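You operate a simulated robot arm through the tools that you are given. There is no shell and no other tool.

The job below is to be done with a simulated robot arm. You get a single attempt, and the scene is never put back.

TASK
Pour the green cup through the funnel into the pipe below.
Fine: open the purple lever and the teal funnel lever for it, close both after and put the cup back. Set down upright: green cup.

The check looks at the end state, three seconds after you hand in, the way a careful person would. Anything else that was tipped, shoved, dropped, spilled or broken makes it a failure.

THE ROBOT
A 6-joint arm with a fingered hand, fixed in place. Base frame: the origin is at the foot of the arm, x ahead of it, y to its left, z up; the work surface is at about z = 840. Units: mm, rad, N and s.
It reaches about 1346 mm from its shoulder. Its first joint turns from -2.601 to 2.601 rad. Payload 3.5 kg.
The tool frame sits at the grasp point between the pads (the TCP): z along the fingers, y along the line on which they close. The tips reach 26 mm beyond it. Largest opening 132 mm; the body of the gripper starts 73 mm behind the TCP. The gripper is a hand of 4 fingers: y runs from the thumb to the fingers, the wrist lies at [0, 0, -234] in the tool frame, and closing takes about 1.5 s.
Orientation is told as [roll, pitch, yaw] about the base's x, y, z axes, in that order, counted from this pose: with the fingers straight down and closing along the base's y, the tool's x points along the base's -x, its y along +y and its z along -z.

THE INTERFACE
- The arm moves only by the tool play_rows. Its argument "increments" is one flat list of numbers, 7 for each row, row after row: the shift along the base's x, y, z in units of 100 mm (1.0 is 100 mm), then the turn, a rotation vector about the base's x, y, z in units of 60 degrees (1.0 is 60 degrees), then the gripper command, from -1 (fully open) to 1 (shut), values between in proportion. In form: [dx, dy, dz, ax, ay, az, hand, dx, dy, dz, ax, ay, az, hand, ...]. A call has 1 to 20 rows; each row is the pose to reach, as a shift and turn from the pose commanded when the call began. A call with a number of a shift or a turn outside -1 to 1 is refused whole. A row lasts 0.2 s, in which the tool goes at most 50 mm and 0.15 rad; a call with a longer step from one row to the next is refused whole, and so is a gripper value outside its range. A pose out of reach is approached as far as the arm can. The call stops where the force on the tool passes 90 N (or 10 N more than at its start, if that is more) or the arm is blocked; 0.2 s more then pass. Each finger travels about 72 mm/s and halts on what it meets, pressing with about 27 N; the grip force reading is that of the motor and also rises with nothing between the fingers. The clock runs only during rows and for 0.2 s after the last one: add rows that repeat a pose to give the fingers time. It gives the time, the measured TCP pose, the force on the tool (base axes), the opening and the grip force at its end, in the units of the frame above (readings bear some noise), with the torque about the TCP (base axes, N m) and any sound that the robot's microphone picked up, and new pictures: "show" is both (left out), scene, wrist or none.
- Cameras (640 x 400 px; columns grow to the right, rows downward): "scene" is fixed at [57.8, -490.2, 1442.6]; the picture's right is [-0.60, -0.80, 0.00], its down [-0.63, 0.47, -0.62] and it looks along [0.50, -0.37, -0.78] (base axes); focal length 299 px, centre (320, 200). "wrist" rides on the gripper at [68, 2, -97] in the tool frame; the picture's right is [-0.03, 1.00, 0.00], its down [-0.82, -0.02, -0.58] and it looks along [-0.58, -0.02, 0.82] (tool axes); focal length 270 px, centre (320, 200).
- lift_body(by): slides the trunk up (or, below 0, down) by that many mm; the arm rides with it, the base frame stays. It gives what a move gives, with no picture.
- set_grasp(shape): the hand has 4 fingers and takes this shape, open, in about a second: jaw (thumb against the fingers, like two jaws); tri (thumb and two fingers); tip (a fingertip pinch); poke (one finger out to press); point (the index stretched); flat (the hand flat); cup (the hand cupped); fist (a fist). The gripper value then closes the fingers along that shape, each until it touches; the sizes above hold for jaw. It gives what a move gives, with no picture.
- pixel_to_xyz(camera, pixels): there is no depth. For up to 12 entries [column, row, z] of the newest picture of that camera ("zoom" is the newest enlarged one), the place [x, y] in the base frame at which the ray of that pixel passes the height z, good to about 2 mm, but the place of the scene camera against the robot may be out by one fixed shift of up to 18 mm in any direction. The clock stands still meanwhile.
- zoom(camera, box): a new picture of the part [left, top, right, bottom] of that camera's present view, enlarged. The clock stands still meanwhile.
- sign_off(): hands the job in; it is judged then, once.

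Unless the task says otherwise, let go and move clear before handing in.

The tools are called after "Call:" by a JSON object that holds its "name" and its "arguments". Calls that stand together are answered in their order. play_rows: Moves the arm, as the interface text tells. Its arguments: {"type":"object","properties":{"increments":{"type":"array","items":{"type":"number"}},"show":{"type":"string","enum":["both","scene","wrist","none"]}},"required":["increments"]} The other tools are called the same way: lift_body (by) slides the trunk up or down; set_grasp (shape) gives the hand a shape; pixel_to_xyz (camera, pixels) gives the place at which the rays of pixels pass given heights; zoom (camera, box) takes an enlarged picture of a part of a camera's view; sign_off () hands the job in.

At the start:

```text
clock: 0.0
position: [767.1, -590.4, 1050.2]
tool_rot: [-0.002, 0.0, 0.0]
ft_force: [0.2, -0.6, 0.9]
moment: [0.0, 0.0, 0.0]
grip_width: 132.0
grip_force: 0.1
shape: jaw
trunk travel left (down, up): [-949.0, 21.0]
```

scene: 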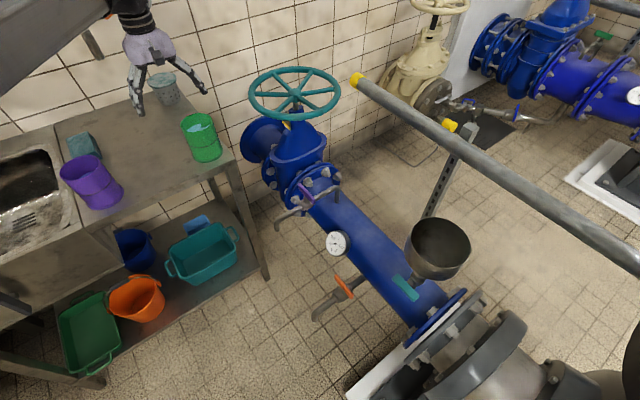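
wrist: 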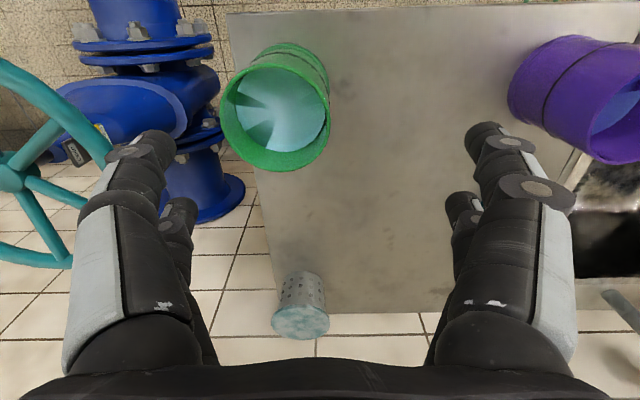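

The scene picture shows the green cup at about (203,138) on the bench, the funnel at (438,248) with a teal lever near (405,288), a purple lever near (305,193) and an orange lever near (343,287). I'll zoom in on each of these before moving.

Call:
{"name": "zoom", "arguments": {"camera": "scene", "box": [370, 200, 490, 320]}}

Call:
{"name": "zoom", "arguments": {"camera": "scene", "box": [250, 140, 370, 240]}}

Call:
{"name": "zoom", "arguments": {"camera": "scene", "box": [300, 220, 480, 340]}}

Call:
{"name": "zoom", "arguments": {"camera": "scene", "box": [130, 80, 270, 180]}}

```text
3.33 times, centred on (430, 260) of scene
```

zoom: 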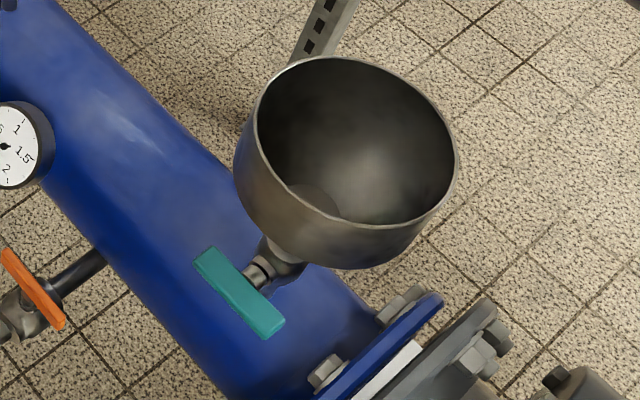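

```text
4.00 times, centred on (310, 190) of scene
```

zoom: 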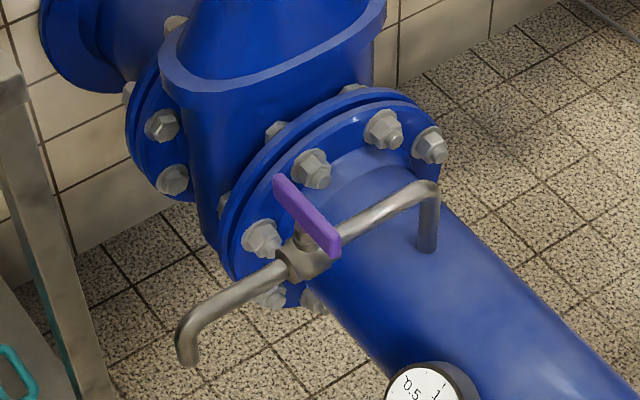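

```text
3.33 times, centred on (390, 280) of scene
```

zoom: 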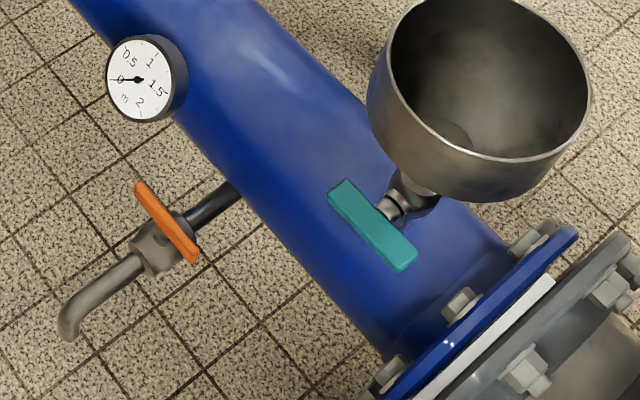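

```text
4.00 times, centred on (200, 130) of scene
```

zoom: 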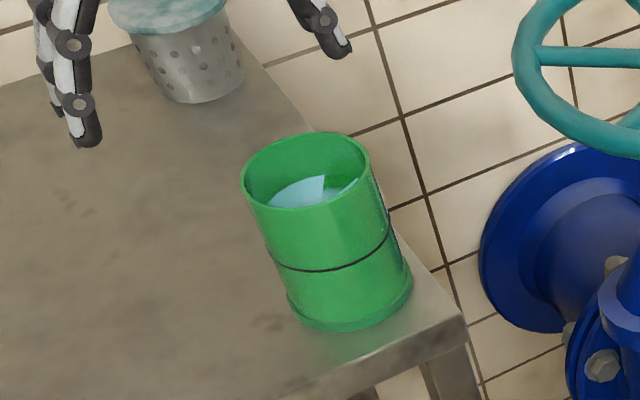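

The cup is a green drum holding something pale, and both the teal and purple levers look to lie across their pipes (closed). I'll work out where everything is from pixel rays at several heights.

Call:
{"name": "pixel_to_xyz", "arguments": {"camera": "scene", "pixels": [[207, 157, 840], [196, 122, 960], [196, 122, 940], [168, 103, 840], [438, 240, 600], [438, 240, 700], [438, 240, 800], [405, 288, 500], [405, 288, 600], [405, 288, 700], [307, 193, 500], [307, 193, 700]]}}

Call:
{"name": "pixel_to_xyz", "arguments": {"camera": "wrist", "pixels": [[280, 110, 960], [280, 110, 940], [290, 70, 840], [302, 290, 840], [302, 325, 920], [255, 195, 840], [230, 20, 840], [15, 180, 700], [15, 180, 840], [550, 80, 840]]}}

```text
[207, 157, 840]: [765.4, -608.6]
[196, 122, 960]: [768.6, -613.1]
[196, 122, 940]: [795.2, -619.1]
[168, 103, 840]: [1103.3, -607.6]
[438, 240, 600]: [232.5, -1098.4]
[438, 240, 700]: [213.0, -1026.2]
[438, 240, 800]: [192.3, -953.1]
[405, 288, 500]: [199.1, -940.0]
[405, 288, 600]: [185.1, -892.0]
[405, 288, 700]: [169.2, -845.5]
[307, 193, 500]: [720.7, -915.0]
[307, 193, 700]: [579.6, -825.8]
```

```text
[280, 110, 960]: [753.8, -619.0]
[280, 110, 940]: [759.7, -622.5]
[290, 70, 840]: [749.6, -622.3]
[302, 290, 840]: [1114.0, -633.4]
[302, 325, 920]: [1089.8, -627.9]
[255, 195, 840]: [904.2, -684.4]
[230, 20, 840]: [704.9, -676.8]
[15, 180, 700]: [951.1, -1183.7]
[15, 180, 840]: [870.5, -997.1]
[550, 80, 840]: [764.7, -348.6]
```

From the rays, the cup sits near (760,-620) on the bench, the main pipe runs along x near y≈-900, and the funnel is around (210,-1000). I'll raise the hand and move it toward the pipe to get wrist views for triangulation.

Call:
{"name": "play_rows", "arguments": {"increments": [-0.3, 0, 0.3, 0, 0, 0, -1, -0.6, -0.2, 0.6, 0, 0, 0, -1, -0.9, -0.5, 0.9, 0, 0, 0, -1, -1, -0.8, 1, 0, 0, 0, -1, -1, -1, 1, 0, 0, 0, -1]}}

```text
refused: row 3 steps farther than a row can; nothing moved
```

The call was refused because one step was longer than 50 mm. I'll repeat it with smaller steps.

Call:
{"name": "play_rows", "arguments": {"increments": [-0.2, -0.2, 0.2, 0, 0, 0, -1, -0.4, -0.4, 0.4, 0, 0, 0, -1, -0.6, -0.6, 0.6, 0, 0, 0, -1, -0.8, -0.8, 0.8, 0, 0, 0, -1, -1, -1, 1, 0, 0, 0, -1]}}

```text
clock: 1.2
position: [671.1, -685.5, 1050.5]
tool_rot: [-0.001, 0.0, 0.0]
ft_force: [0.4, -0.6, 0.0]
moment: [-0.03, -0.03, -0.01]
grip_width: 132.0
grip_force: 0.0
shape: jaw
out of reach, approached as far as the arm can: row 1, 2, 3, 4, 5
trunk travel left (down, up): [-949.0, 21.0]
```

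scene: 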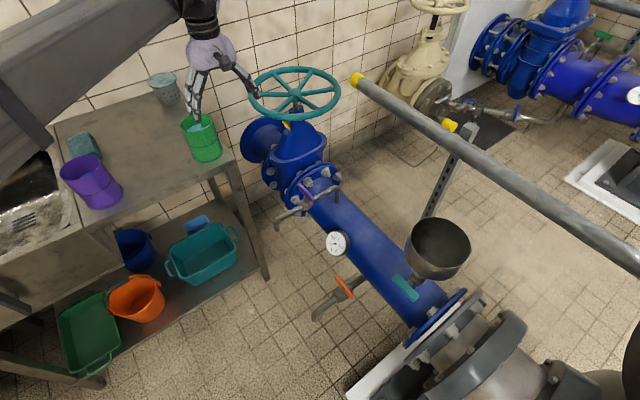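
wrist: 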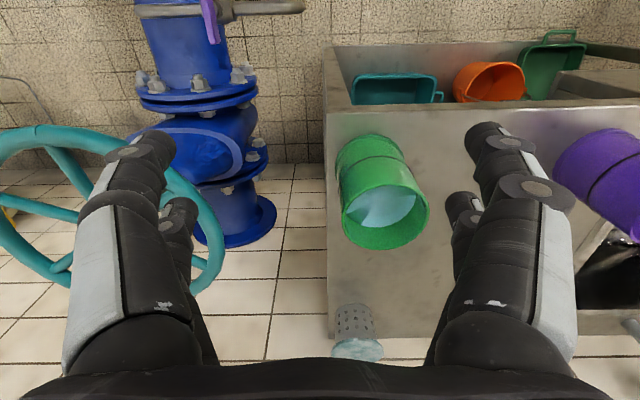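

The hand is now at (671,-685,1050) and couldn't rise any further. The wrist view shows the purple lever at (210,20), so I'll triangulate it and the wheel against the scene view.

Call:
{"name": "pixel_to_xyz", "arguments": {"camera": "wrist", "pixels": [[205, 3, 500], [205, 3, 600], [205, 3, 700], [213, 40, 500], [213, 40, 600], [213, 40, 700], [303, 5, 500], [303, 5, 600], [385, 215, 960], [430, 215, 960], [342, 215, 960], [328, 130, 840]]}}

Call:
{"name": "pixel_to_xyz", "arguments": {"camera": "scene", "pixels": [[300, 186, 500], [300, 186, 600], [300, 186, 700], [314, 202, 500], [314, 202, 600], [314, 202, 700], [356, 80, 800], [356, 80, 1000], [449, 126, 800], [449, 126, 1000], [600, 245, 1000], [600, 245, 800]]}}

Call:
{"name": "zoom", "arguments": {"camera": "wrist", "box": [120, 0, 340, 138]}}

```text
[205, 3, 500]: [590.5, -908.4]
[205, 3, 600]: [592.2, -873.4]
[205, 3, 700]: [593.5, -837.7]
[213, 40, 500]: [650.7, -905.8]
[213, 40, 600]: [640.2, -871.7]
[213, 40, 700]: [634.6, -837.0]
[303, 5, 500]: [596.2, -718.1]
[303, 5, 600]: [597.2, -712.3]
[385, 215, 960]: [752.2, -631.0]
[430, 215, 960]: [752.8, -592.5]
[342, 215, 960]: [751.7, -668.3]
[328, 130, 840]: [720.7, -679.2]
```

```text
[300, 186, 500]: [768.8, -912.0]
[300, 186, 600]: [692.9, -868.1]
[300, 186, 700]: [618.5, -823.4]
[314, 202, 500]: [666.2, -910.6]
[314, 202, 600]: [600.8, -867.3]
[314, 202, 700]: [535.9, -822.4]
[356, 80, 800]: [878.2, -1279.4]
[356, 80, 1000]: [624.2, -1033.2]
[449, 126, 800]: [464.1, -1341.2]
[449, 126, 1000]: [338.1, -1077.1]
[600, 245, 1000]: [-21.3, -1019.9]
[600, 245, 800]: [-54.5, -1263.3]
```

```text
2.90 times, centred on (230, 69) of wrist
```

zoom: 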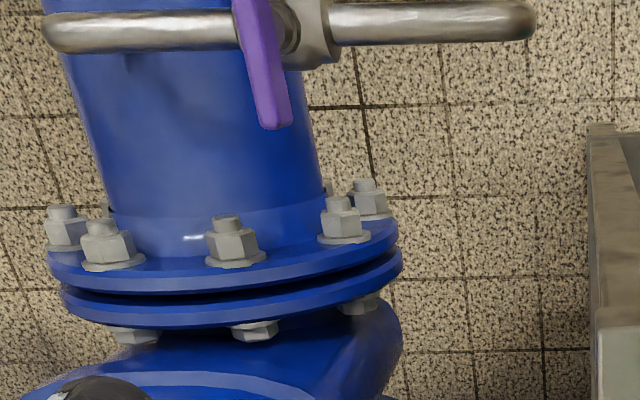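

The purple lever triangulates to about z≈665 near (600,-845), and the grey pole could be anywhere from z=800 to 1000, so I need a better look. I'll move back in x and yaw the hand so the wrist camera looks toward the pipe.

Call:
{"name": "play_rows", "arguments": {"increments": [-0.1, 0.05, 0, 0, 0, -0.1, -1, -0.2, 0.1, 0, 0, 0, -0.2, -1, -0.3, 0.15, 0, 0, 0, -0.3, -1, -0.4, 0.2, 0, 0, 0, -0.4, -1, -0.5, 0.25, 0, 0, 0, -0.5, -1, -0.6, 0.3, 0, 0, 0, -0.6, -1, -0.7, 0.35, 0, 0, 0, -0.7, -1, -0.8, 0.4, 0, 0, 0, -0.8, -1, -0.9, 0.45, 0, 0, 0, -0.9, -1, -1, 0.5, 0, 0, 0, -1, -1]}}

```text
clock: 3.4
position: [570.1, -636.3, 1049.3]
tool_rot: [-0.001, -0.001, -1.051]
ft_force: [0.0, -0.3, -0.2]
moment: [0.0, -0.02, 0.0]
grip_width: 131.8
grip_force: 0.0
shape: jaw
trunk travel left (down, up): [-949.0, 21.0]
```

scene: 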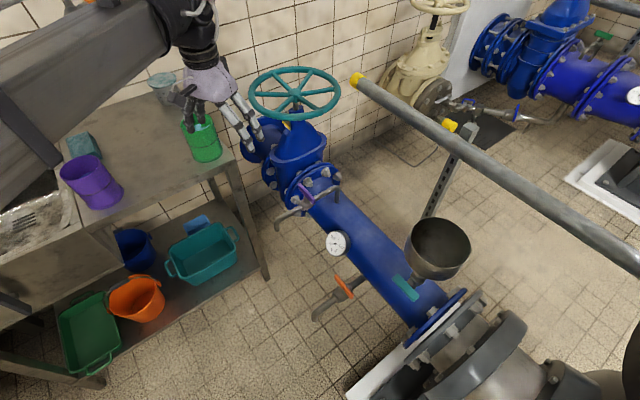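
wrist: 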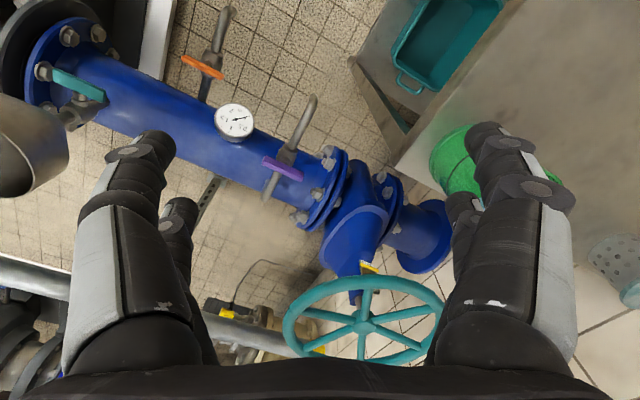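

Now the wrist camera sees the purple lever at (282,168), the teal lever at (78,83), the funnel at (30,150) and the gauge. I'll yaw further and move toward x≈450 to center them.

Call:
{"name": "play_rows", "arguments": {"increments": [-0.2, 0.1, 0, 0, 0, -0.1, -1, -0.4, 0.2, 0, 0, 0, -0.2, -1, -0.6, 0.3, 0, 0, 0, -0.3, -1, -0.8, 0.4, 0, 0, 0, -0.4, -1, -1, 0.5, 0, 0, 0, -0.5, -1], "show": "wrist"}}

Call:
{"name": "play_rows", "arguments": {"increments": [-0.3, 0, 0, 0, 0, 0, -1, -0.6, 0, 0, 0, 0, 0, -1, -1, 0, 0, 0, 0, 0, -1]}}

```text
clock: 4.6
position: [471.0, -585.7, 1050.3]
tool_rot: [-0.001, 0.0, -1.575]
ft_force: [-0.2, -1.1, -0.7]
moment: [0.03, -0.02, 0.0]
grip_width: 132.1
grip_force: 0.0
shape: jaw
trunk travel left (down, up): [-949.0, 21.0]
```

wrist: 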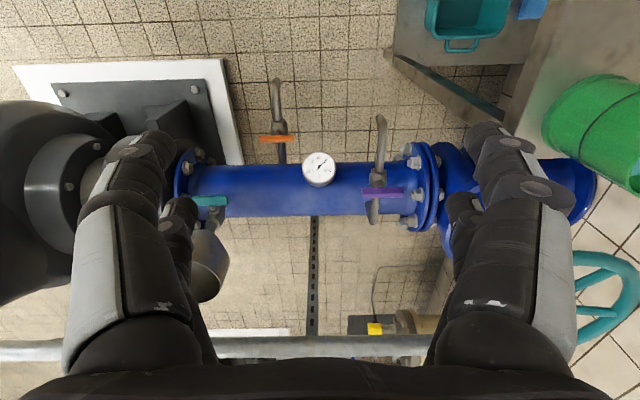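

```text
clock: 5.4
position: [371.7, -586.5, 1050.2]
tool_rot: [0.0, 0.0, -1.573]
ft_force: [0.3, -0.1, 0.1]
moment: [-0.01, -0.01, -0.03]
grip_width: 131.9
grip_force: 0.1
shape: jaw
trunk travel left (down, up): [-949.0, 21.0]
```

scene: 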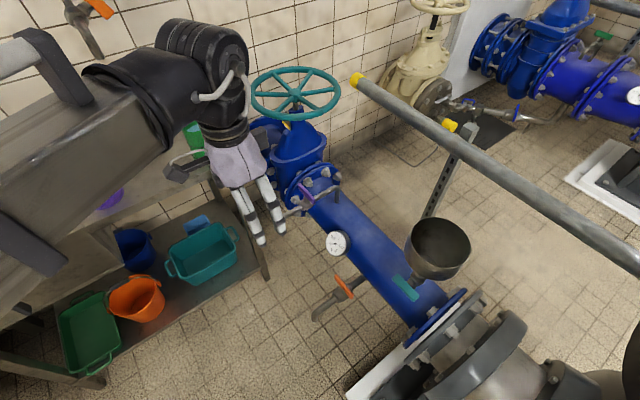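
wrist: 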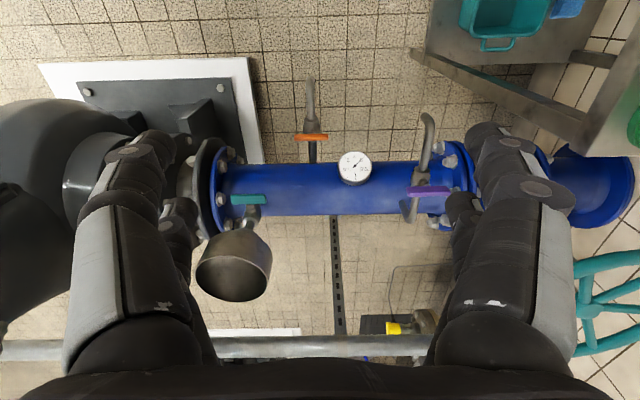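

The two wrist views 99 mm apart put the purple lever near (598,-847,660) and the teal lever near (180,-908,585). I'll zoom in on the funnel, the levers and the pole in this view.

Call:
{"name": "zoom", "arguments": {"camera": "wrist", "box": [180, 150, 340, 310]}}

Call:
{"name": "zoom", "arguments": {"camera": "wrist", "box": [380, 100, 500, 230]}}

Call:
{"name": "pixel_to_xyz", "arguments": {"camera": "wrist", "pixels": [[429, 192, 660], [249, 199, 585], [310, 137, 450], [355, 168, 490], [233, 280, 750], [233, 280, 800], [300, 347, 800], [300, 347, 900], [300, 347, 1000], [336, 325, 0], [336, 217, 0]]}}

```text
2.50 times, centred on (260, 230) of wrist
```

zoom: 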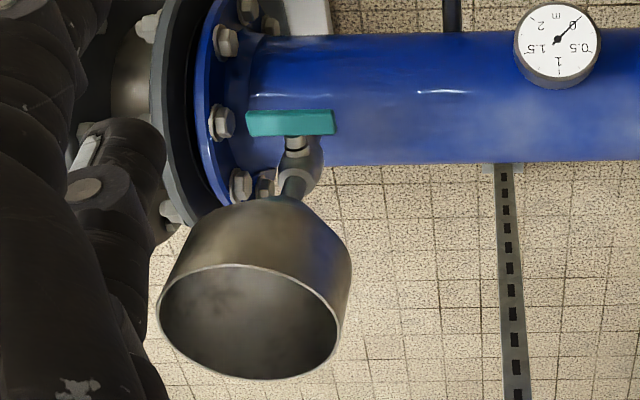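

```text
3.08 times, centred on (440, 165) of wrist
```

zoom: 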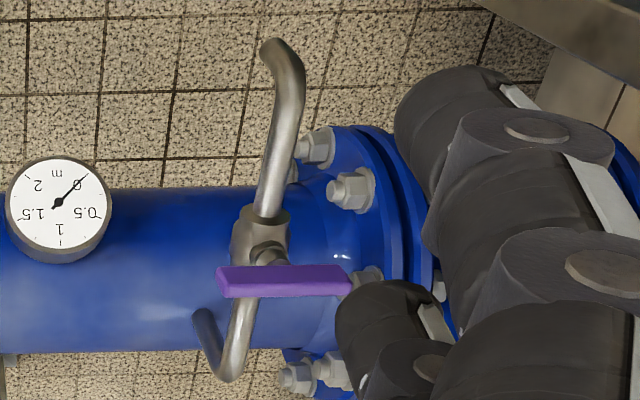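

```text
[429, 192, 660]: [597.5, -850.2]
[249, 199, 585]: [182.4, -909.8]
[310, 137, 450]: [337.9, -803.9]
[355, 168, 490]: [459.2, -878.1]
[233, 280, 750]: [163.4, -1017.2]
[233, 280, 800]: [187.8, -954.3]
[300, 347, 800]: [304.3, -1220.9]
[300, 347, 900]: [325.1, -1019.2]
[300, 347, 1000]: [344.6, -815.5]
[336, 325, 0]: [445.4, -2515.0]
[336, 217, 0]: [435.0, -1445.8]
```

The funnel rim sits near (190,-953,800), and the pole is well behind it at about y≈-1375, z≈725. I'll start with the purple lever by moving the hand above it with the fingers closing along y.

Call:
{"name": "play_rows", "arguments": {"increments": [0.094, -0.11, 0, 0, 0, 0.094, -1, 0.188, -0.22, 0, 0, 0, 0.188, -1, 0.281, -0.33, 0, 0, 0, 0.281, -1, 0.375, -0.44, 0, 0, 0, 0.375, -1, 0.469, -0.55, 0, 0, 0, 0.469, -1, 0.563, -0.66, 0, 0, 0, 0.563, -1, 0.656, -0.77, 0, 0, 0, 0.656, -1, 0.75, -0.88, 0, 0, 0, 0.75, -1], "show": "none"}}

Call:
{"name": "play_rows", "arguments": {"increments": [0.094, -0.11, 0, 0, 0, 0.094, -1, 0.188, -0.22, 0, 0, 0, 0.188, -1, 0.281, -0.33, 0, 0, 0, 0.281, -1, 0.375, -0.44, 0, 0, 0, 0.375, -1, 0.469, -0.55, 0, 0, 0, 0.469, -1, 0.563, -0.66, 0, 0, 0, 0.563, -1, 0.656, -0.77, 0, 0, 0, 0.656, -1, 0.75, -0.88, 0, 0, 0, 0.75, -1]}}

```text
clock: 7.2
position: [445.6, -675.1, 1051.0]
tool_rot: [0.001, 0.0, -0.784]
ft_force: [0.2, -0.1, -0.2]
moment: [0.0, 0.0, 0.0]
grip_width: 132.0
grip_force: 0.0
shape: jaw
trunk travel left (down, up): [-949.0, 21.0]
```

```text
clock: 9.0
position: [521.4, -762.8, 1051.0]
tool_rot: [0.0, 0.001, 0.002]
ft_force: [-0.3, 0.8, 0.3]
moment: [-0.03, -0.03, -0.02]
grip_width: 131.6
grip_force: 0.1
shape: jaw
trunk travel left (down, up): [-949.0, 21.0]
```

scene: 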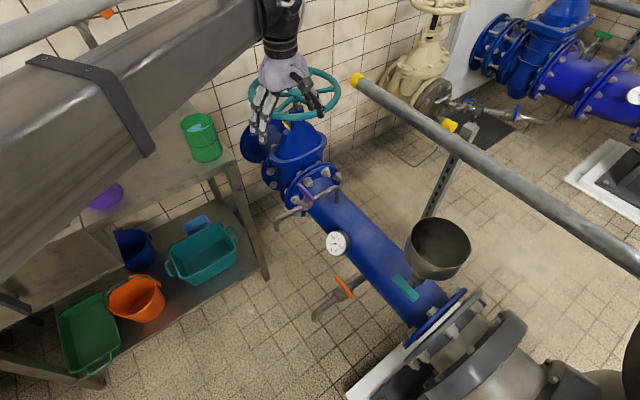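
wrist: 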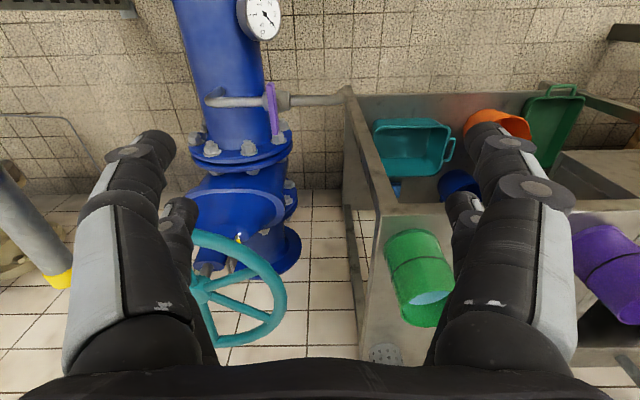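

The hand is at (521,-763,1051) with yaw 0, and the purple lever shows at (271,108). I'll carry on to directly above it and then lower the trunk.

Call:
{"name": "play_rows", "arguments": {"increments": [0.25, -0.3, 0, 0, 0, 0, -1, 0.5, -0.6, 0, 0, 0, 0, -1, 0.757, -0.87, 0, 0, 0, 0, -1], "show": "none"}}

Call:
{"name": "lift_body", "arguments": {"by": -200}}

Call:
{"name": "play_rows", "arguments": {"increments": [0, 0, 0, 0, 0, 0, -1]}}

```text
clock: 9.8
position: [596.8, -852.5, 1049.8]
tool_rot: [-0.001, -0.001, -0.002]
ft_force: [-0.3, -0.1, -0.6]
moment: [0.02, 0.03, 0.01]
grip_width: 131.8
grip_force: 0.2
shape: jaw
trunk travel left (down, up): [-949.0, 21.0]
```

```text
clock: 12.0
position: [595.0, -850.5, 849.7]
tool_rot: [0.0, 0.001, 0.001]
ft_force: [0.4, 0.0, -0.3]
moment: [0.05, 0.0, 0.01]
grip_width: 132.1
grip_force: 0.0
shape: jaw
trunk travel left (down, up): [-749.0, 221.0]
```

```text
clock: 12.4
position: [596.2, -851.6, 850.9]
tool_rot: [-0.001, -0.001, 0.0]
ft_force: [-0.1, -0.2, 0.5]
moment: [0.0, 0.03, 0.02]
grip_width: 131.9
grip_force: 0.1
shape: jaw
trunk travel left (down, up): [-749.0, 221.0]
```

scene: 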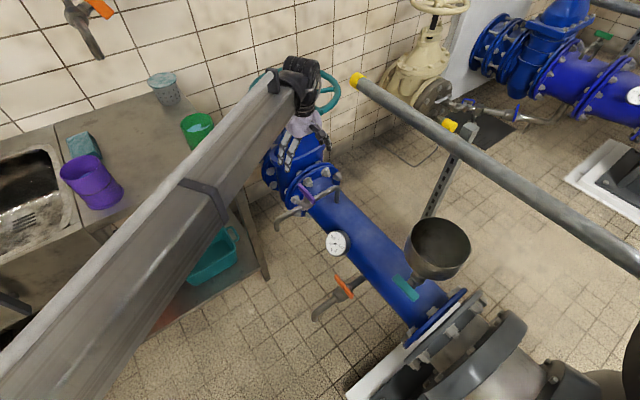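
wrist: 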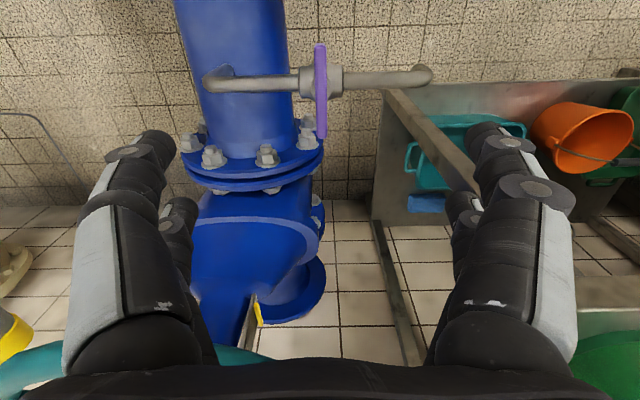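

The purple lever now shows clearly from (320,45) to (321,138). I'll measure its ends and zoom in for detail.

Call:
{"name": "zoom", "arguments": {"camera": "wrist", "box": [200, 20, 440, 170]}}

Call:
{"name": "pixel_to_xyz", "arguments": {"camera": "wrist", "pixels": [[320, 45, 660], [321, 138, 660], [320, 92, 660], [320, 45, 640], [321, 138, 640], [320, 92, 640], [320, 92, 680], [395, 80, 620], [395, 80, 600], [260, 85, 620], [260, 85, 600]]}}

```text
2.67 times, centred on (320, 95) of wrist
```

zoom: 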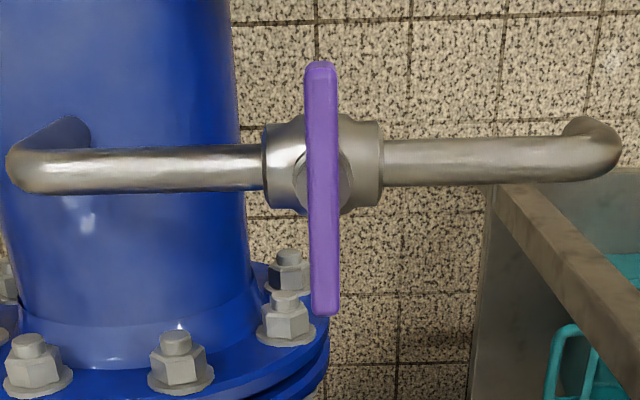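

```text
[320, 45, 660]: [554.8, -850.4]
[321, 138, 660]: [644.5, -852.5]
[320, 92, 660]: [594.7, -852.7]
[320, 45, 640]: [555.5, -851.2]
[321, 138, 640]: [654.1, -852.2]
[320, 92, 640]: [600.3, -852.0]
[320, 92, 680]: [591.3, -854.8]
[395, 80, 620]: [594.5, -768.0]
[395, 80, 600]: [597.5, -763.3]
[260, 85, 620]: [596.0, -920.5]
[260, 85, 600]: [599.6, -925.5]
```

The lever spans x≈555–645 at y≈-852 and z≈657, pivoting at about (598,-852). I'll descend so the finger pads straddle it, stopping short of the valve body.

Call:
{"name": "play_rows", "arguments": {"increments": [0.02, 0, -0.3, 0, 0, 0, -0.4, 0.02, 0, -0.6, 0, 0, 0, -0.2, 0.02, 0, -1, 0, 0, 0, 0, 0.02, 0, -1, 0, 0, 0, 0]}}

```text
clock: 13.4
position: [596.0, -852.0, 850.1]
tool_rot: [-0.001, 0.001, -0.001]
ft_force: [0.1, -1.1, 0.4]
moment: [-0.01, 0.04, -0.01]
grip_width: 66.7
grip_force: 0.0
shape: jaw
out of reach, approached as far as the arm can: row 1, 2, 3, 4
trunk travel left (down, up): [-749.0, 221.0]
```

scene: 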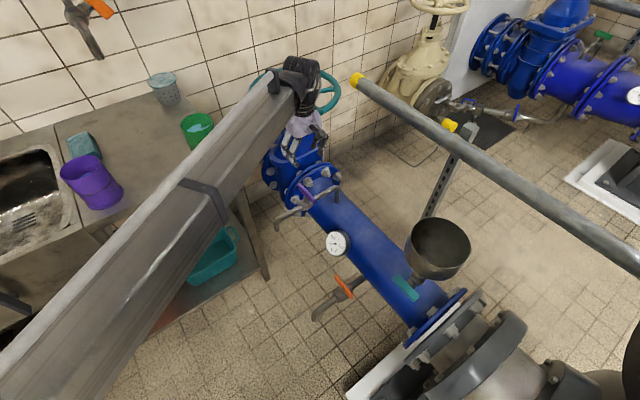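
wrist: 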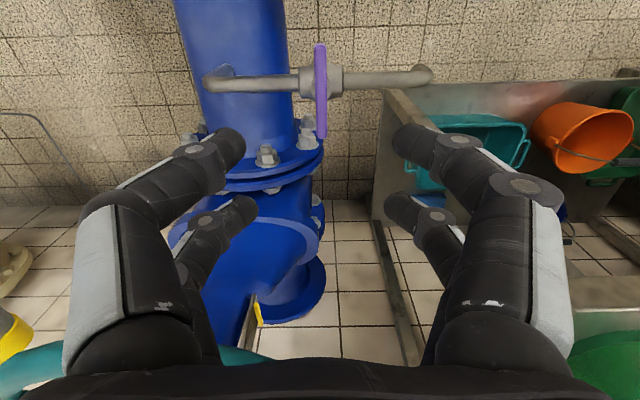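

Neither up nor down was reachable by the arm itself, so height seems to come only from the trunk. I'll lower the trunk in stages over the lever.

Call:
{"name": "lift_body", "arguments": {"by": -140}}

Call:
{"name": "play_rows", "arguments": {"increments": [0.02, 0, 0, 0, 0, 0, 0], "show": "both"}}

```text
clock: 15.0
position: [595.7, -850.6, 710.2]
tool_rot: [0.0, 0.001, 0.002]
ft_force: [0.6, 0.0, 0.1]
moment: [0.0, 0.0, 0.03]
grip_width: 66.7
grip_force: 0.0
shape: jaw
trunk travel left (down, up): [-609.0, 361.0]
```

```text
clock: 15.4
position: [597.9, -851.5, 709.7]
tool_rot: [-0.001, -0.001, -0.001]
ft_force: [0.2, -0.7, -0.4]
moment: [-0.01, -0.01, 0.03]
grip_width: 66.7
grip_force: 0.1
shape: jaw
trunk travel left (down, up): [-609.0, 361.0]
```

scene: 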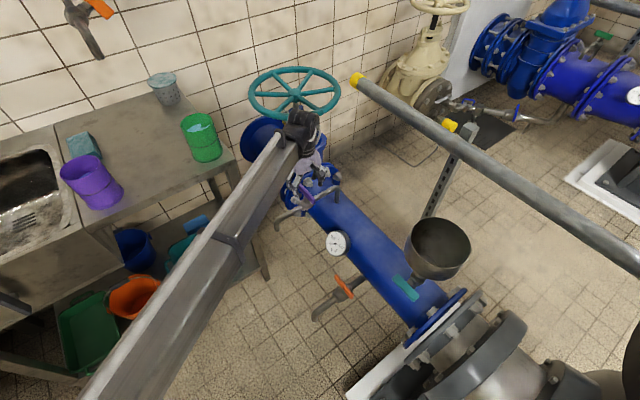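
wrist: 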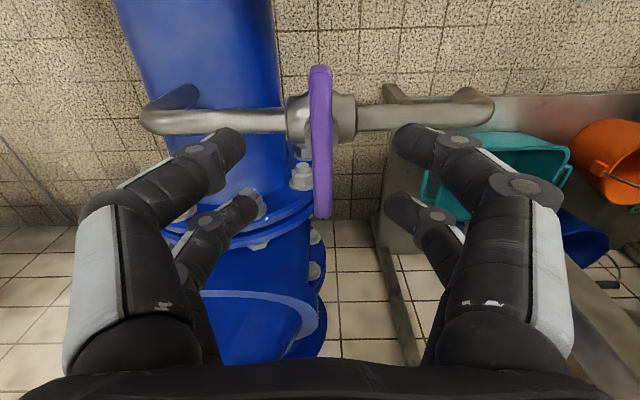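

The lever now spans (320,67) to (322,218) between the fingers. I'll check its location from this closer view.

Call:
{"name": "pixel_to_xyz", "arguments": {"camera": "wrist", "pixels": [[320, 67, 657], [322, 218, 657], [320, 67, 645], [322, 218, 645], [312, 218, 657], [332, 215, 657], [310, 72, 657], [332, 72, 657], [320, 100, 620]]}}

Call:
{"name": "zoom", "arguments": {"camera": "wrist", "box": [240, 50, 400, 230]}}

```text
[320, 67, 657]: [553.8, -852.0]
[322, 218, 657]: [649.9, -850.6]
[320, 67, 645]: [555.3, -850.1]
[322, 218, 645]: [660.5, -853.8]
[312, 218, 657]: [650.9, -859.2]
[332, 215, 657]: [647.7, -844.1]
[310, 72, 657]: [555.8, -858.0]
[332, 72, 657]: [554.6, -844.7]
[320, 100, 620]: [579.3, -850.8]
```

```text
2.22 times, centred on (320, 140) of wrist
```

zoom: 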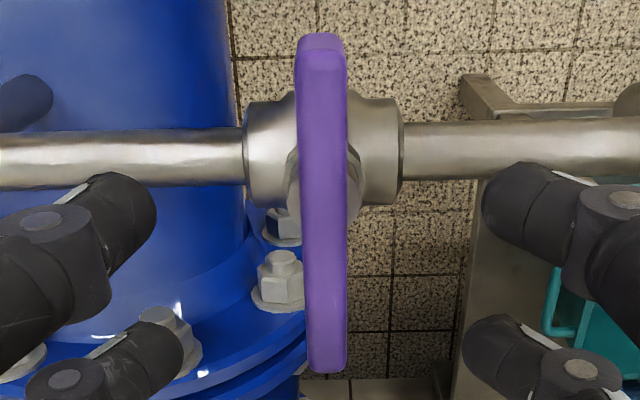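

The lever top comes out around z≈665, with x from 554 to 642. I'll lower the last bit to TCP z≈674 and then close gently on the lever.

Call:
{"name": "lift_body", "arguments": {"by": -36}}

Call:
{"name": "play_rows", "arguments": {"increments": [0, 0, 0, 0, 0, 0, 0.3, 0, 0, 0, 0, 0, 0, 0.6, 0, 0, 0, 0, 0, 0, 1, 0, 0, 0, 0, 0, 0, 1, 0, 0, 0, 0, 0, 0, 1, 0, 0, 0, 0, 0, 0, 1]}}

```text
clock: 16.2
position: [598.2, -850.5, 673.8]
tool_rot: [0.0, 0.0, -0.001]
ft_force: [0.7, 0.7, 1.0]
moment: [0.0, -0.03, -0.02]
grip_width: 66.6
grip_force: 0.1
shape: jaw
trunk travel left (down, up): [-573.0, 397.0]
```

```text
clock: 17.6
position: [597.5, -850.6, 673.4]
tool_rot: [0.0, 0.0, 0.0]
ft_force: [-0.8, 0.1, -5.2]
moment: [0.04, 0.02, 0.02]
grip_width: 5.7
grip_force: 26.7
shape: jaw
trunk travel left (down, up): [-573.0, 397.0]
```

scene: 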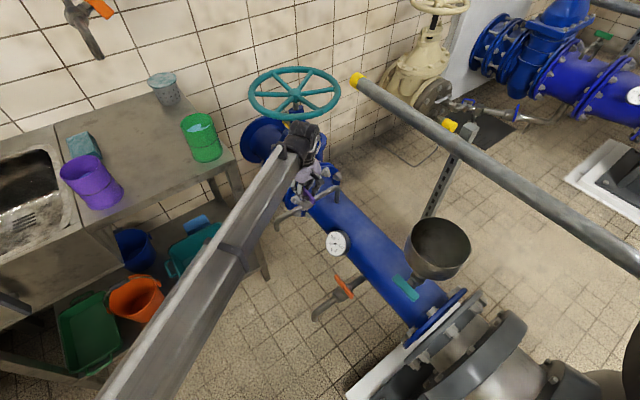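
wrist: 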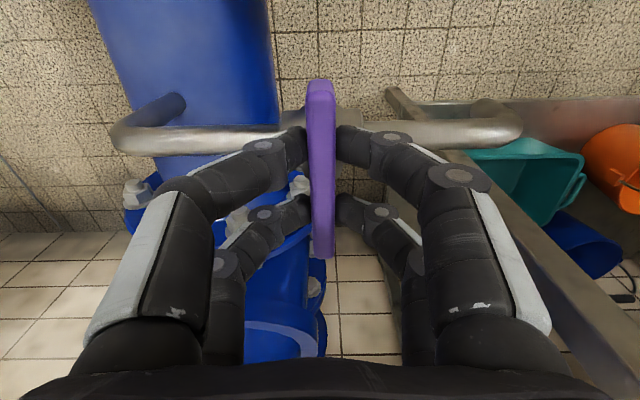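

The grip closed on the lever (width 5.7, grip force 26.7), and the wrist view shows fingers on both sides of the bar. I'll test a small turn about vertical and watch the torque.

Call:
{"name": "play_rows", "arguments": {"increments": [0, 0, 0, 0, 0, -0.05, 1, 0, 0, 0, 0, 0, -0.1, 1, 0, 0, 0, 0, 0, -0.15, 1, 0, 0, 0, 0, 0, -0.15, 1], "show": "wrist"}}

```text
clock: 18.6
position: [597.1, -850.4, 673.4]
tool_rot: [0.001, 0.0, -0.16]
ft_force: [-4.7, -1.0, -5.0]
moment: [-0.01, 0.18, 0.83]
grip_width: 6.3
grip_force: 27.1
shape: jaw
trunk travel left (down, up): [-573.0, 397.0]
```

wrist: 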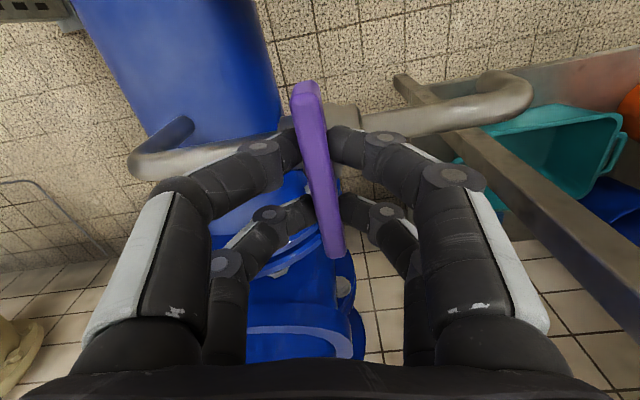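

In the wrist view the lever now runs slanted from (305,85) to (335,255), so it did not follow the hand, which points to a stop in that direction (torque 0.83 N m). I'll go back and try the other way.

Call:
{"name": "play_rows", "arguments": {"increments": [0, 0, 0, 0, 0, 0.1, 1, 0, 0, 0, 0, 0, 0.2, 1, 0, 0, 0, 0, 0, 0.3, 1, 0, 0, 0, 0, 0, 0.35, 1, 0, 0, 0, 0, 0, 0.35, 1], "show": "wrist"}}

```text
clock: 19.8
position: [598.3, -850.4, 674.6]
tool_rot: [0.0, 0.001, 0.209]
ft_force: [-3.4, -2.1, -4.0]
moment: [-0.05, 0.09, -0.1]
grip_width: 5.4
grip_force: 27.3
shape: jaw
trunk travel left (down, up): [-573.0, 397.0]
```

wrist: 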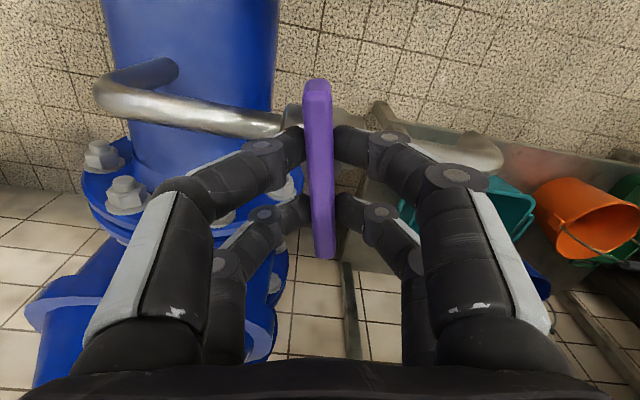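

Now the lever stays aligned with the hand at yaw +0.21 rad with little torque, so it opens counter-clockwise. I'll continue the turn toward 90°.

Call:
{"name": "play_rows", "arguments": {"increments": [0, 0, 0, 0, 0, 0.1, 1, 0, 0, 0, 0, 0, 0.2, 1, 0, 0, 0, 0, 0, 0.3, 1, 0, 0, 0, 0, 0, 0.4, 1, 0, 0, 0, 0, 0, 0.5, 1, 0, 0, 0, 0, 0, 0.6, 1, 0, 0, 0, 0, 0, 0.7, 1, 0, 0, 0, 0, 0, 0.8, 1, 0, 0, 0, 0, 0, 0.8, 1], "show": "wrist"}}

```text
clock: 21.8
position: [601.1, -849.7, 673.7]
tool_rot: [-0.002, 0.018, 0.449]
ft_force: [-34.0, -27.1, -2.2]
moment: [-0.44, 0.48, -0.01]
grip_width: 5.3
grip_force: 26.9
shape: jaw
out of reach, approached as far as the arm can: row 3, 4, 5, 6, 7, 8, 9
trunk travel left (down, up): [-573.0, 397.0]
```

wrist: 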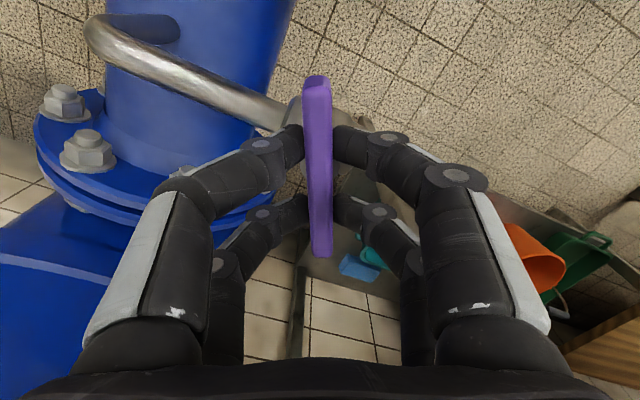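

The hand hit its yaw limit at about +0.45 rad with side forces building, while the lever followed to that angle. I'll release, rise, and swing the hand round by about 180° to regrasp with travel in the right direction.

Call:
{"name": "play_rows", "arguments": {"increments": [0, 0, 0, 0, 0, 0, 0.6, 0, 0, 0, 0, 0, 0, 0.3, 0, 0, 0, 0, 0, 0, 0, 0, 0, 0, 0, 0, 0, 0, 0, 0, 0, 0, 0, 0, 0], "show": "wrist"}}

Call:
{"name": "lift_body", "arguments": {"by": 70}}

```text
clock: 23.0
position: [606.9, -844.9, 673.4]
tool_rot: [-0.001, 0.004, 0.452]
ft_force: [-0.1, -0.7, -0.5]
moment: [-0.02, -0.03, -0.01]
grip_width: 65.3
grip_force: 0.0
shape: jaw
trunk travel left (down, up): [-573.0, 397.0]
```

wrist: 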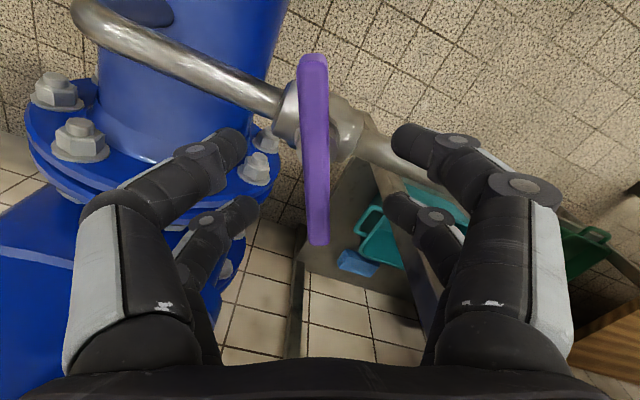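

```text
clock: 24.1
position: [606.9, -845.2, 744.1]
tool_rot: [0.001, 0.006, 0.45]
ft_force: [0.4, 0.1, -0.4]
moment: [-0.01, 0.02, -0.01]
grip_width: 65.1
grip_force: 0.1
shape: jaw
trunk travel left (down, up): [-643.0, 327.0]
```

I'm clear above the lever at z=744. I'll turn the hand back toward yaw ≈ -2.7 rad in steps, checking that each is reachable.

Call:
{"name": "play_rows", "arguments": {"increments": [-0.02, -0.02, 0, 0, 0, -0.14, 0, -0.04, -0.04, 0, 0, 0, -0.28, 0, -0.06, -0.05, 0, 0, 0, -0.42, 0, -0.09, -0.06, 0, 0, 0, -0.56, 0, -0.09, -0.06, 0, 0, 0, -0.7, 0, -0.09, -0.06, 0, 0, 0, -0.84, 0, -0.09, -0.06, 0, 0, 0, -0.98, 0], "show": "none"}}

Call:
{"name": "play_rows", "arguments": {"increments": [0, 0, 0, 0, 0, -0.14, 0, 0, 0, 0, 0, 0, -0.28, 0, 0, 0, 0, 0, 0, -0.42, 0, 0, 0, 0, 0, 0, -0.56, 0, 0, 0, 0, 0, 0, -0.7, 0, 0, 0, 0, 0, 0, -0.84, 0, 0, 0, 0, 0, 0, -0.98, 0]}}

```text
clock: 25.7
position: [597.7, -851.4, 743.3]
tool_rot: [0.0, 0.004, -0.578]
ft_force: [0.1, 0.3, -0.8]
moment: [-0.01, 0.01, 0.02]
grip_width: 65.5
grip_force: 0.0
shape: jaw
trunk travel left (down, up): [-643.0, 327.0]
```

```text
clock: 27.3
position: [597.7, -852.4, 744.8]
tool_rot: [-0.001, 0.005, -1.603]
ft_force: [0.0, 0.4, 0.3]
moment: [0.0, -0.02, 0.02]
grip_width: 65.5
grip_force: 0.0
shape: jaw
trunk travel left (down, up): [-643.0, 327.0]
```

scene: 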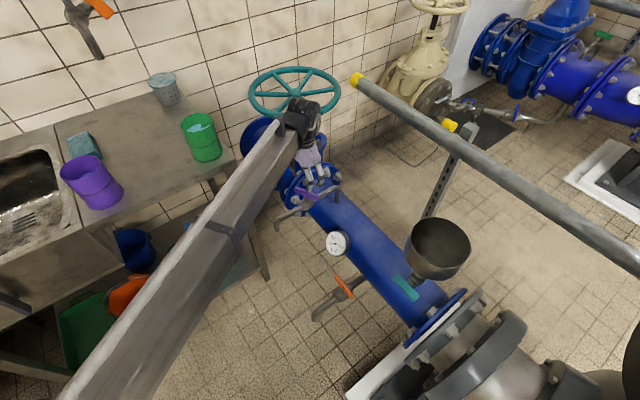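
wrist: 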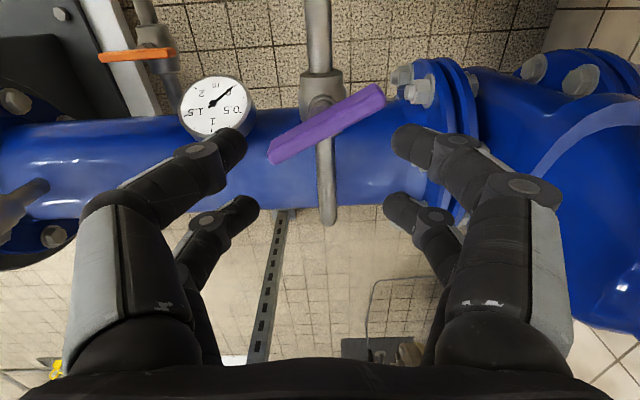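

The lever now lies at about 25° in the picture ((268,160) to (385,90)). I'll keep turning the hand to about -2.70 rad so it lines up with the lever.

Call:
{"name": "play_rows", "arguments": {"increments": [0, 0, 0, 0, 0, -0.14, 0, 0, 0, 0, 0, 0, -0.28, 0, 0, 0, 0, 0, 0, -0.42, 0, 0, 0, 0, 0, 0, -0.56, 0, 0, 0, 0, 0, 0, -0.7, 0, 0, 0, 0, 0, 0, -0.84, 0, 0, 0, 0, 0, 0, -0.98, 0]}}

```text
clock: 28.9
position: [597.7, -851.3, 744.6]
tool_rot: [0.0, 0.007, -2.631]
ft_force: [0.0, -0.3, -0.6]
moment: [0.01, 0.0, 0.0]
grip_width: 65.5
grip_force: 0.1
shape: jaw
trunk travel left (down, up): [-643.0, 327.0]
```

scene: 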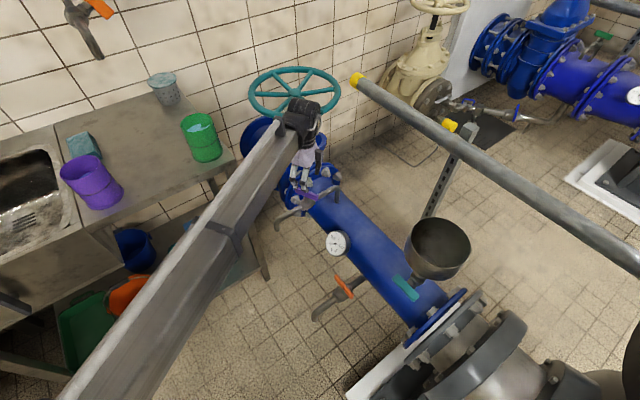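
wrist: 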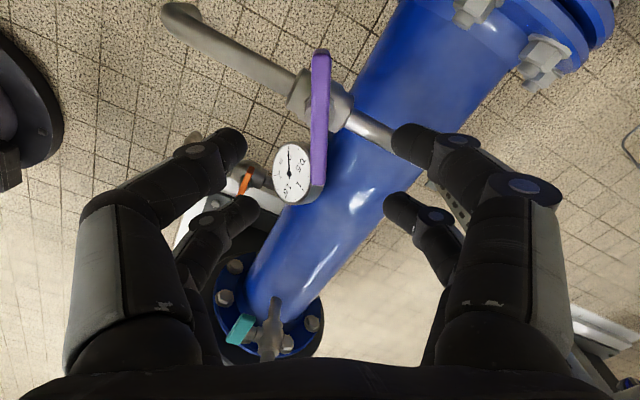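

The lever runs vertically in the picture between the fingers ((322,50) to (318,203)), so the hand is lined up at yaw -2.63. I'll lower, close and turn +60°.

Call:
{"name": "lift_body", "arguments": {"by": -70}}

Call:
{"name": "play_rows", "arguments": {"increments": [0, 0, 0, 0, 0, 0, 0.3, 0, 0, 0, 0, 0, 0, 0.6, 0, 0, 0, 0, 0, 0, 1, 0, 0, 0, 0, 0, 0, 1, 0, 0, 0, 0, 0, 0, 1, 0, 0, 0, 0, 0, 0, 1], "show": "wrist"}}

```text
clock: 30.0
position: [596.9, -851.9, 673.6]
tool_rot: [0.0, 0.004, -2.626]
ft_force: [0.7, -0.6, 0.0]
moment: [0.0, 0.03, 0.02]
grip_width: 65.4
grip_force: 0.0
shape: jaw
trunk travel left (down, up): [-573.0, 397.0]
```

```text
clock: 31.4
position: [595.7, -851.9, 673.7]
tool_rot: [-0.001, 0.002, -2.627]
ft_force: [-0.9, 0.4, -5.1]
moment: [0.08, -0.02, -0.06]
grip_width: 6.0
grip_force: 27.0
shape: jaw
trunk travel left (down, up): [-573.0, 397.0]
```

wrist: 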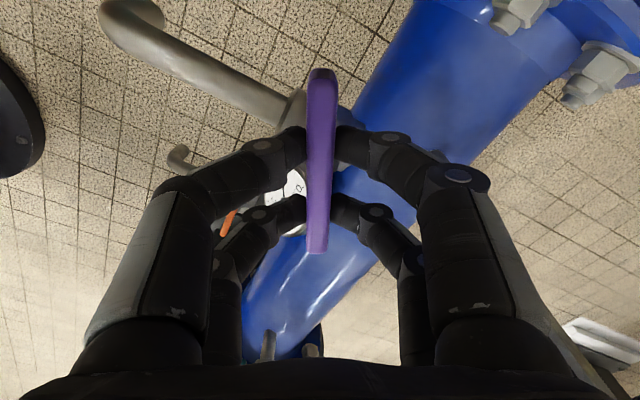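

Both finger pairs are on the lever at (320,160) and the grip is 27 N. I'll turn +57° toward yaw -1.57 and watch the torque at the end.

Call:
{"name": "play_rows", "arguments": {"increments": [0, 0, 0, 0, 0, 0.12, 1, 0, 0, 0, 0, 0, 0.24, 1, 0, 0, 0, 0, 0, 0.36, 1, 0, 0, 0, 0, 0, 0.48, 1, 0, 0, 0, 0, 0, 0.6, 1, 0, 0, 0, 0, 0, 0.72, 1, 0, 0, 0, 0, 0, 0.84, 1, 0, 0, 0, 0, 0, 0.95, 1, 0, 0, 0, 0, 0, 0.95, 1], "show": "wrist"}}

```text
clock: 33.4
position: [597.6, -853.1, 672.6]
tool_rot: [-0.001, 0.004, -1.629]
ft_force: [16.1, -6.1, 0.4]
moment: [-0.09, -0.35, -0.15]
grip_width: 5.5
grip_force: 27.1
shape: jaw
trunk travel left (down, up): [-573.0, 397.0]
```

wrist: 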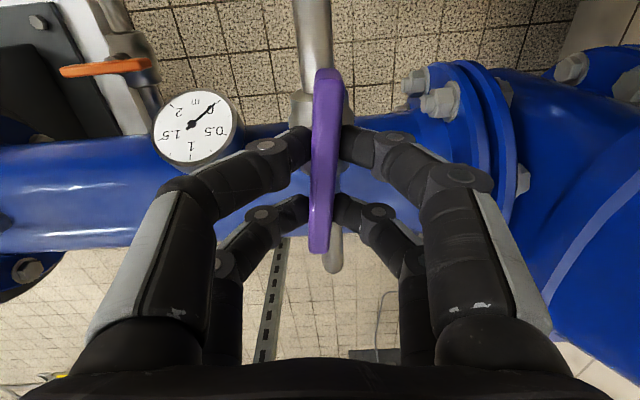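

The lever followed to yaw -1.63 with a small side force of 16 N, so my center is slightly off. I'll ease 2 mm toward +x and turn the last few degrees to find the open stop.

Call:
{"name": "play_rows", "arguments": {"increments": [0.02, -0.01, 0, 0, 0, 0.04, 1, 0.02, -0.01, 0, 0, 0, 0.08, 1, 0.02, -0.01, 0, 0, 0, 0.12, 1, 0.02, -0.01, 0, 0, 0, 0.12, 1], "show": "wrist"}}

```text
clock: 34.4
position: [598.6, -852.7, 673.8]
tool_rot: [-0.001, 0.005, -1.506]
ft_force: [7.0, -5.0, -1.3]
moment: [-0.07, -0.2, -0.12]
grip_width: 5.2
grip_force: 27.1
shape: jaw
trunk travel left (down, up): [-573.0, 397.0]
```

wrist: 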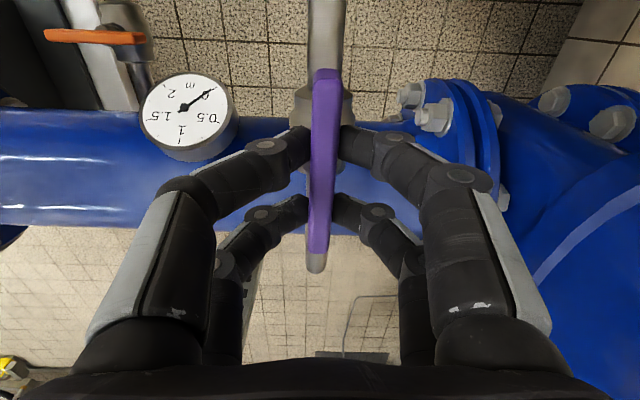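

The lever now runs parallel to the vent pipe ((327,75)–(318,252) along the pipe at (325,0)–(315,270)), so it's open. I'll release and lift clear.

Call:
{"name": "play_rows", "arguments": {"increments": [0, 0, 0, 0, 0, 0, 0.6, 0, 0, 0, 0, 0, 0, 0.2, 0, 0, 0, 0, 0, 0, 0, 0, 0, 0, 0, 0, 0, 0, 0, 0, 0, 0, 0, 0, 0], "show": "none"}}

Call:
{"name": "lift_body", "arguments": {"by": 120}}

Call:
{"name": "play_rows", "arguments": {"increments": [0, 0, 0, 0, 0, 0, 0]}}

```text
clock: 35.6
position: [599.0, -854.4, 672.9]
tool_rot: [0.0, 0.005, -1.507]
ft_force: [-0.5, -0.2, -0.2]
moment: [-0.01, 0.0, 0.0]
grip_width: 65.4
grip_force: 0.0
shape: jaw
trunk travel left (down, up): [-573.0, 397.0]
```

```text
clock: 37.1
position: [598.8, -853.4, 793.5]
tool_rot: [0.001, 0.007, -1.507]
ft_force: [0.1, 0.6, 0.3]
moment: [-0.01, 0.01, -0.01]
grip_width: 65.4
grip_force: 0.0
shape: jaw
trunk travel left (down, up): [-693.0, 277.0]
```

```text
clock: 37.5
position: [598.4, -852.2, 792.7]
tool_rot: [0.001, 0.003, -1.505]
ft_force: [-0.4, 0.5, 0.9]
moment: [0.04, -0.01, 0.01]
grip_width: 65.3
grip_force: 0.0
shape: jaw
trunk travel left (down, up): [-693.0, 277.0]
```

scene: 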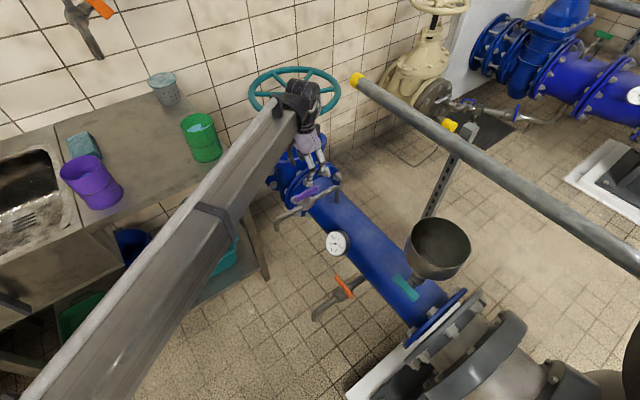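
wrist: 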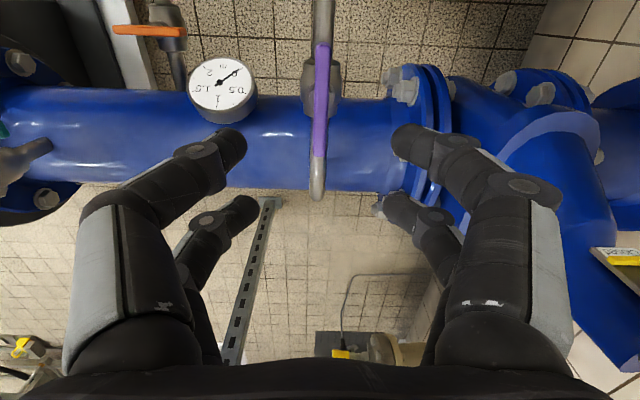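

The purple lever at (320,100) is now in line with its pipe, so it's open. Next I'll bring the hand back to about (300,-600) and tilt it horizontal toward -y for the teal funnel lever.

Call:
{"name": "play_rows", "arguments": {"increments": [-0.25, 0.21, 0, 0, 0, -0.02, 0, -0.5, 0.42, 0, 0, 0, -0.04, 0, -0.75, 0.63, 0, 0, 0, -0.063, 0, -1, 0.84, 0, 0, 0, -0.063, 0], "show": "none"}}

Call:
{"name": "play_rows", "arguments": {"increments": [-0.33, 0.28, 0, 0, 0, 0, 0, -0.66, 0.56, 0, 0, 0, 0, 0, -1, 0.84, 0, 0, 0, 0, 0], "show": "none"}}

Call:
{"name": "play_rows", "arguments": {"increments": [-0.33, 0.28, 0, 0, 0, 0, 0, -0.66, 0.56, 0, 0, 0, 0, 0, -1, 0.84, 0, 0, 0, 0, 0]}}

```text
clock: 38.5
position: [497.8, -768.1, 794.7]
tool_rot: [-0.001, 0.004, -1.572]
ft_force: [0.1, -0.6, -0.3]
moment: [0.01, 0.04, 0.01]
grip_width: 65.4
grip_force: 0.0
shape: jaw
trunk travel left (down, up): [-693.0, 277.0]
```

```text
clock: 39.3
position: [397.4, -684.1, 794.4]
tool_rot: [-0.001, 0.004, -1.571]
ft_force: [0.3, -0.3, -0.3]
moment: [-0.02, -0.03, 0.0]
grip_width: 65.5
grip_force: 0.1
shape: jaw
trunk travel left (down, up): [-693.0, 277.0]
```

```text
clock: 40.1
position: [297.7, -602.5, 793.7]
tool_rot: [0.001, 0.002, -1.572]
ft_force: [-0.2, 0.4, 0.1]
moment: [0.01, 0.0, -0.03]
grip_width: 65.5
grip_force: 0.1
shape: jaw
trunk travel left (down, up): [-693.0, 277.0]
```

scene: 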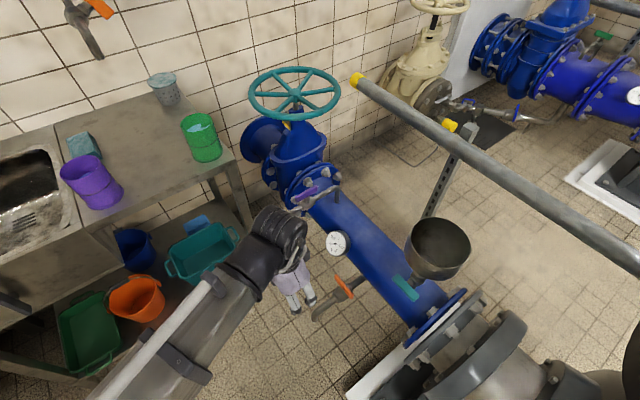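
wrist: 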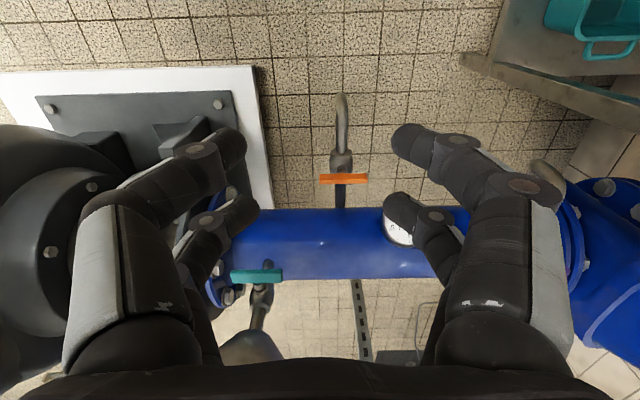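

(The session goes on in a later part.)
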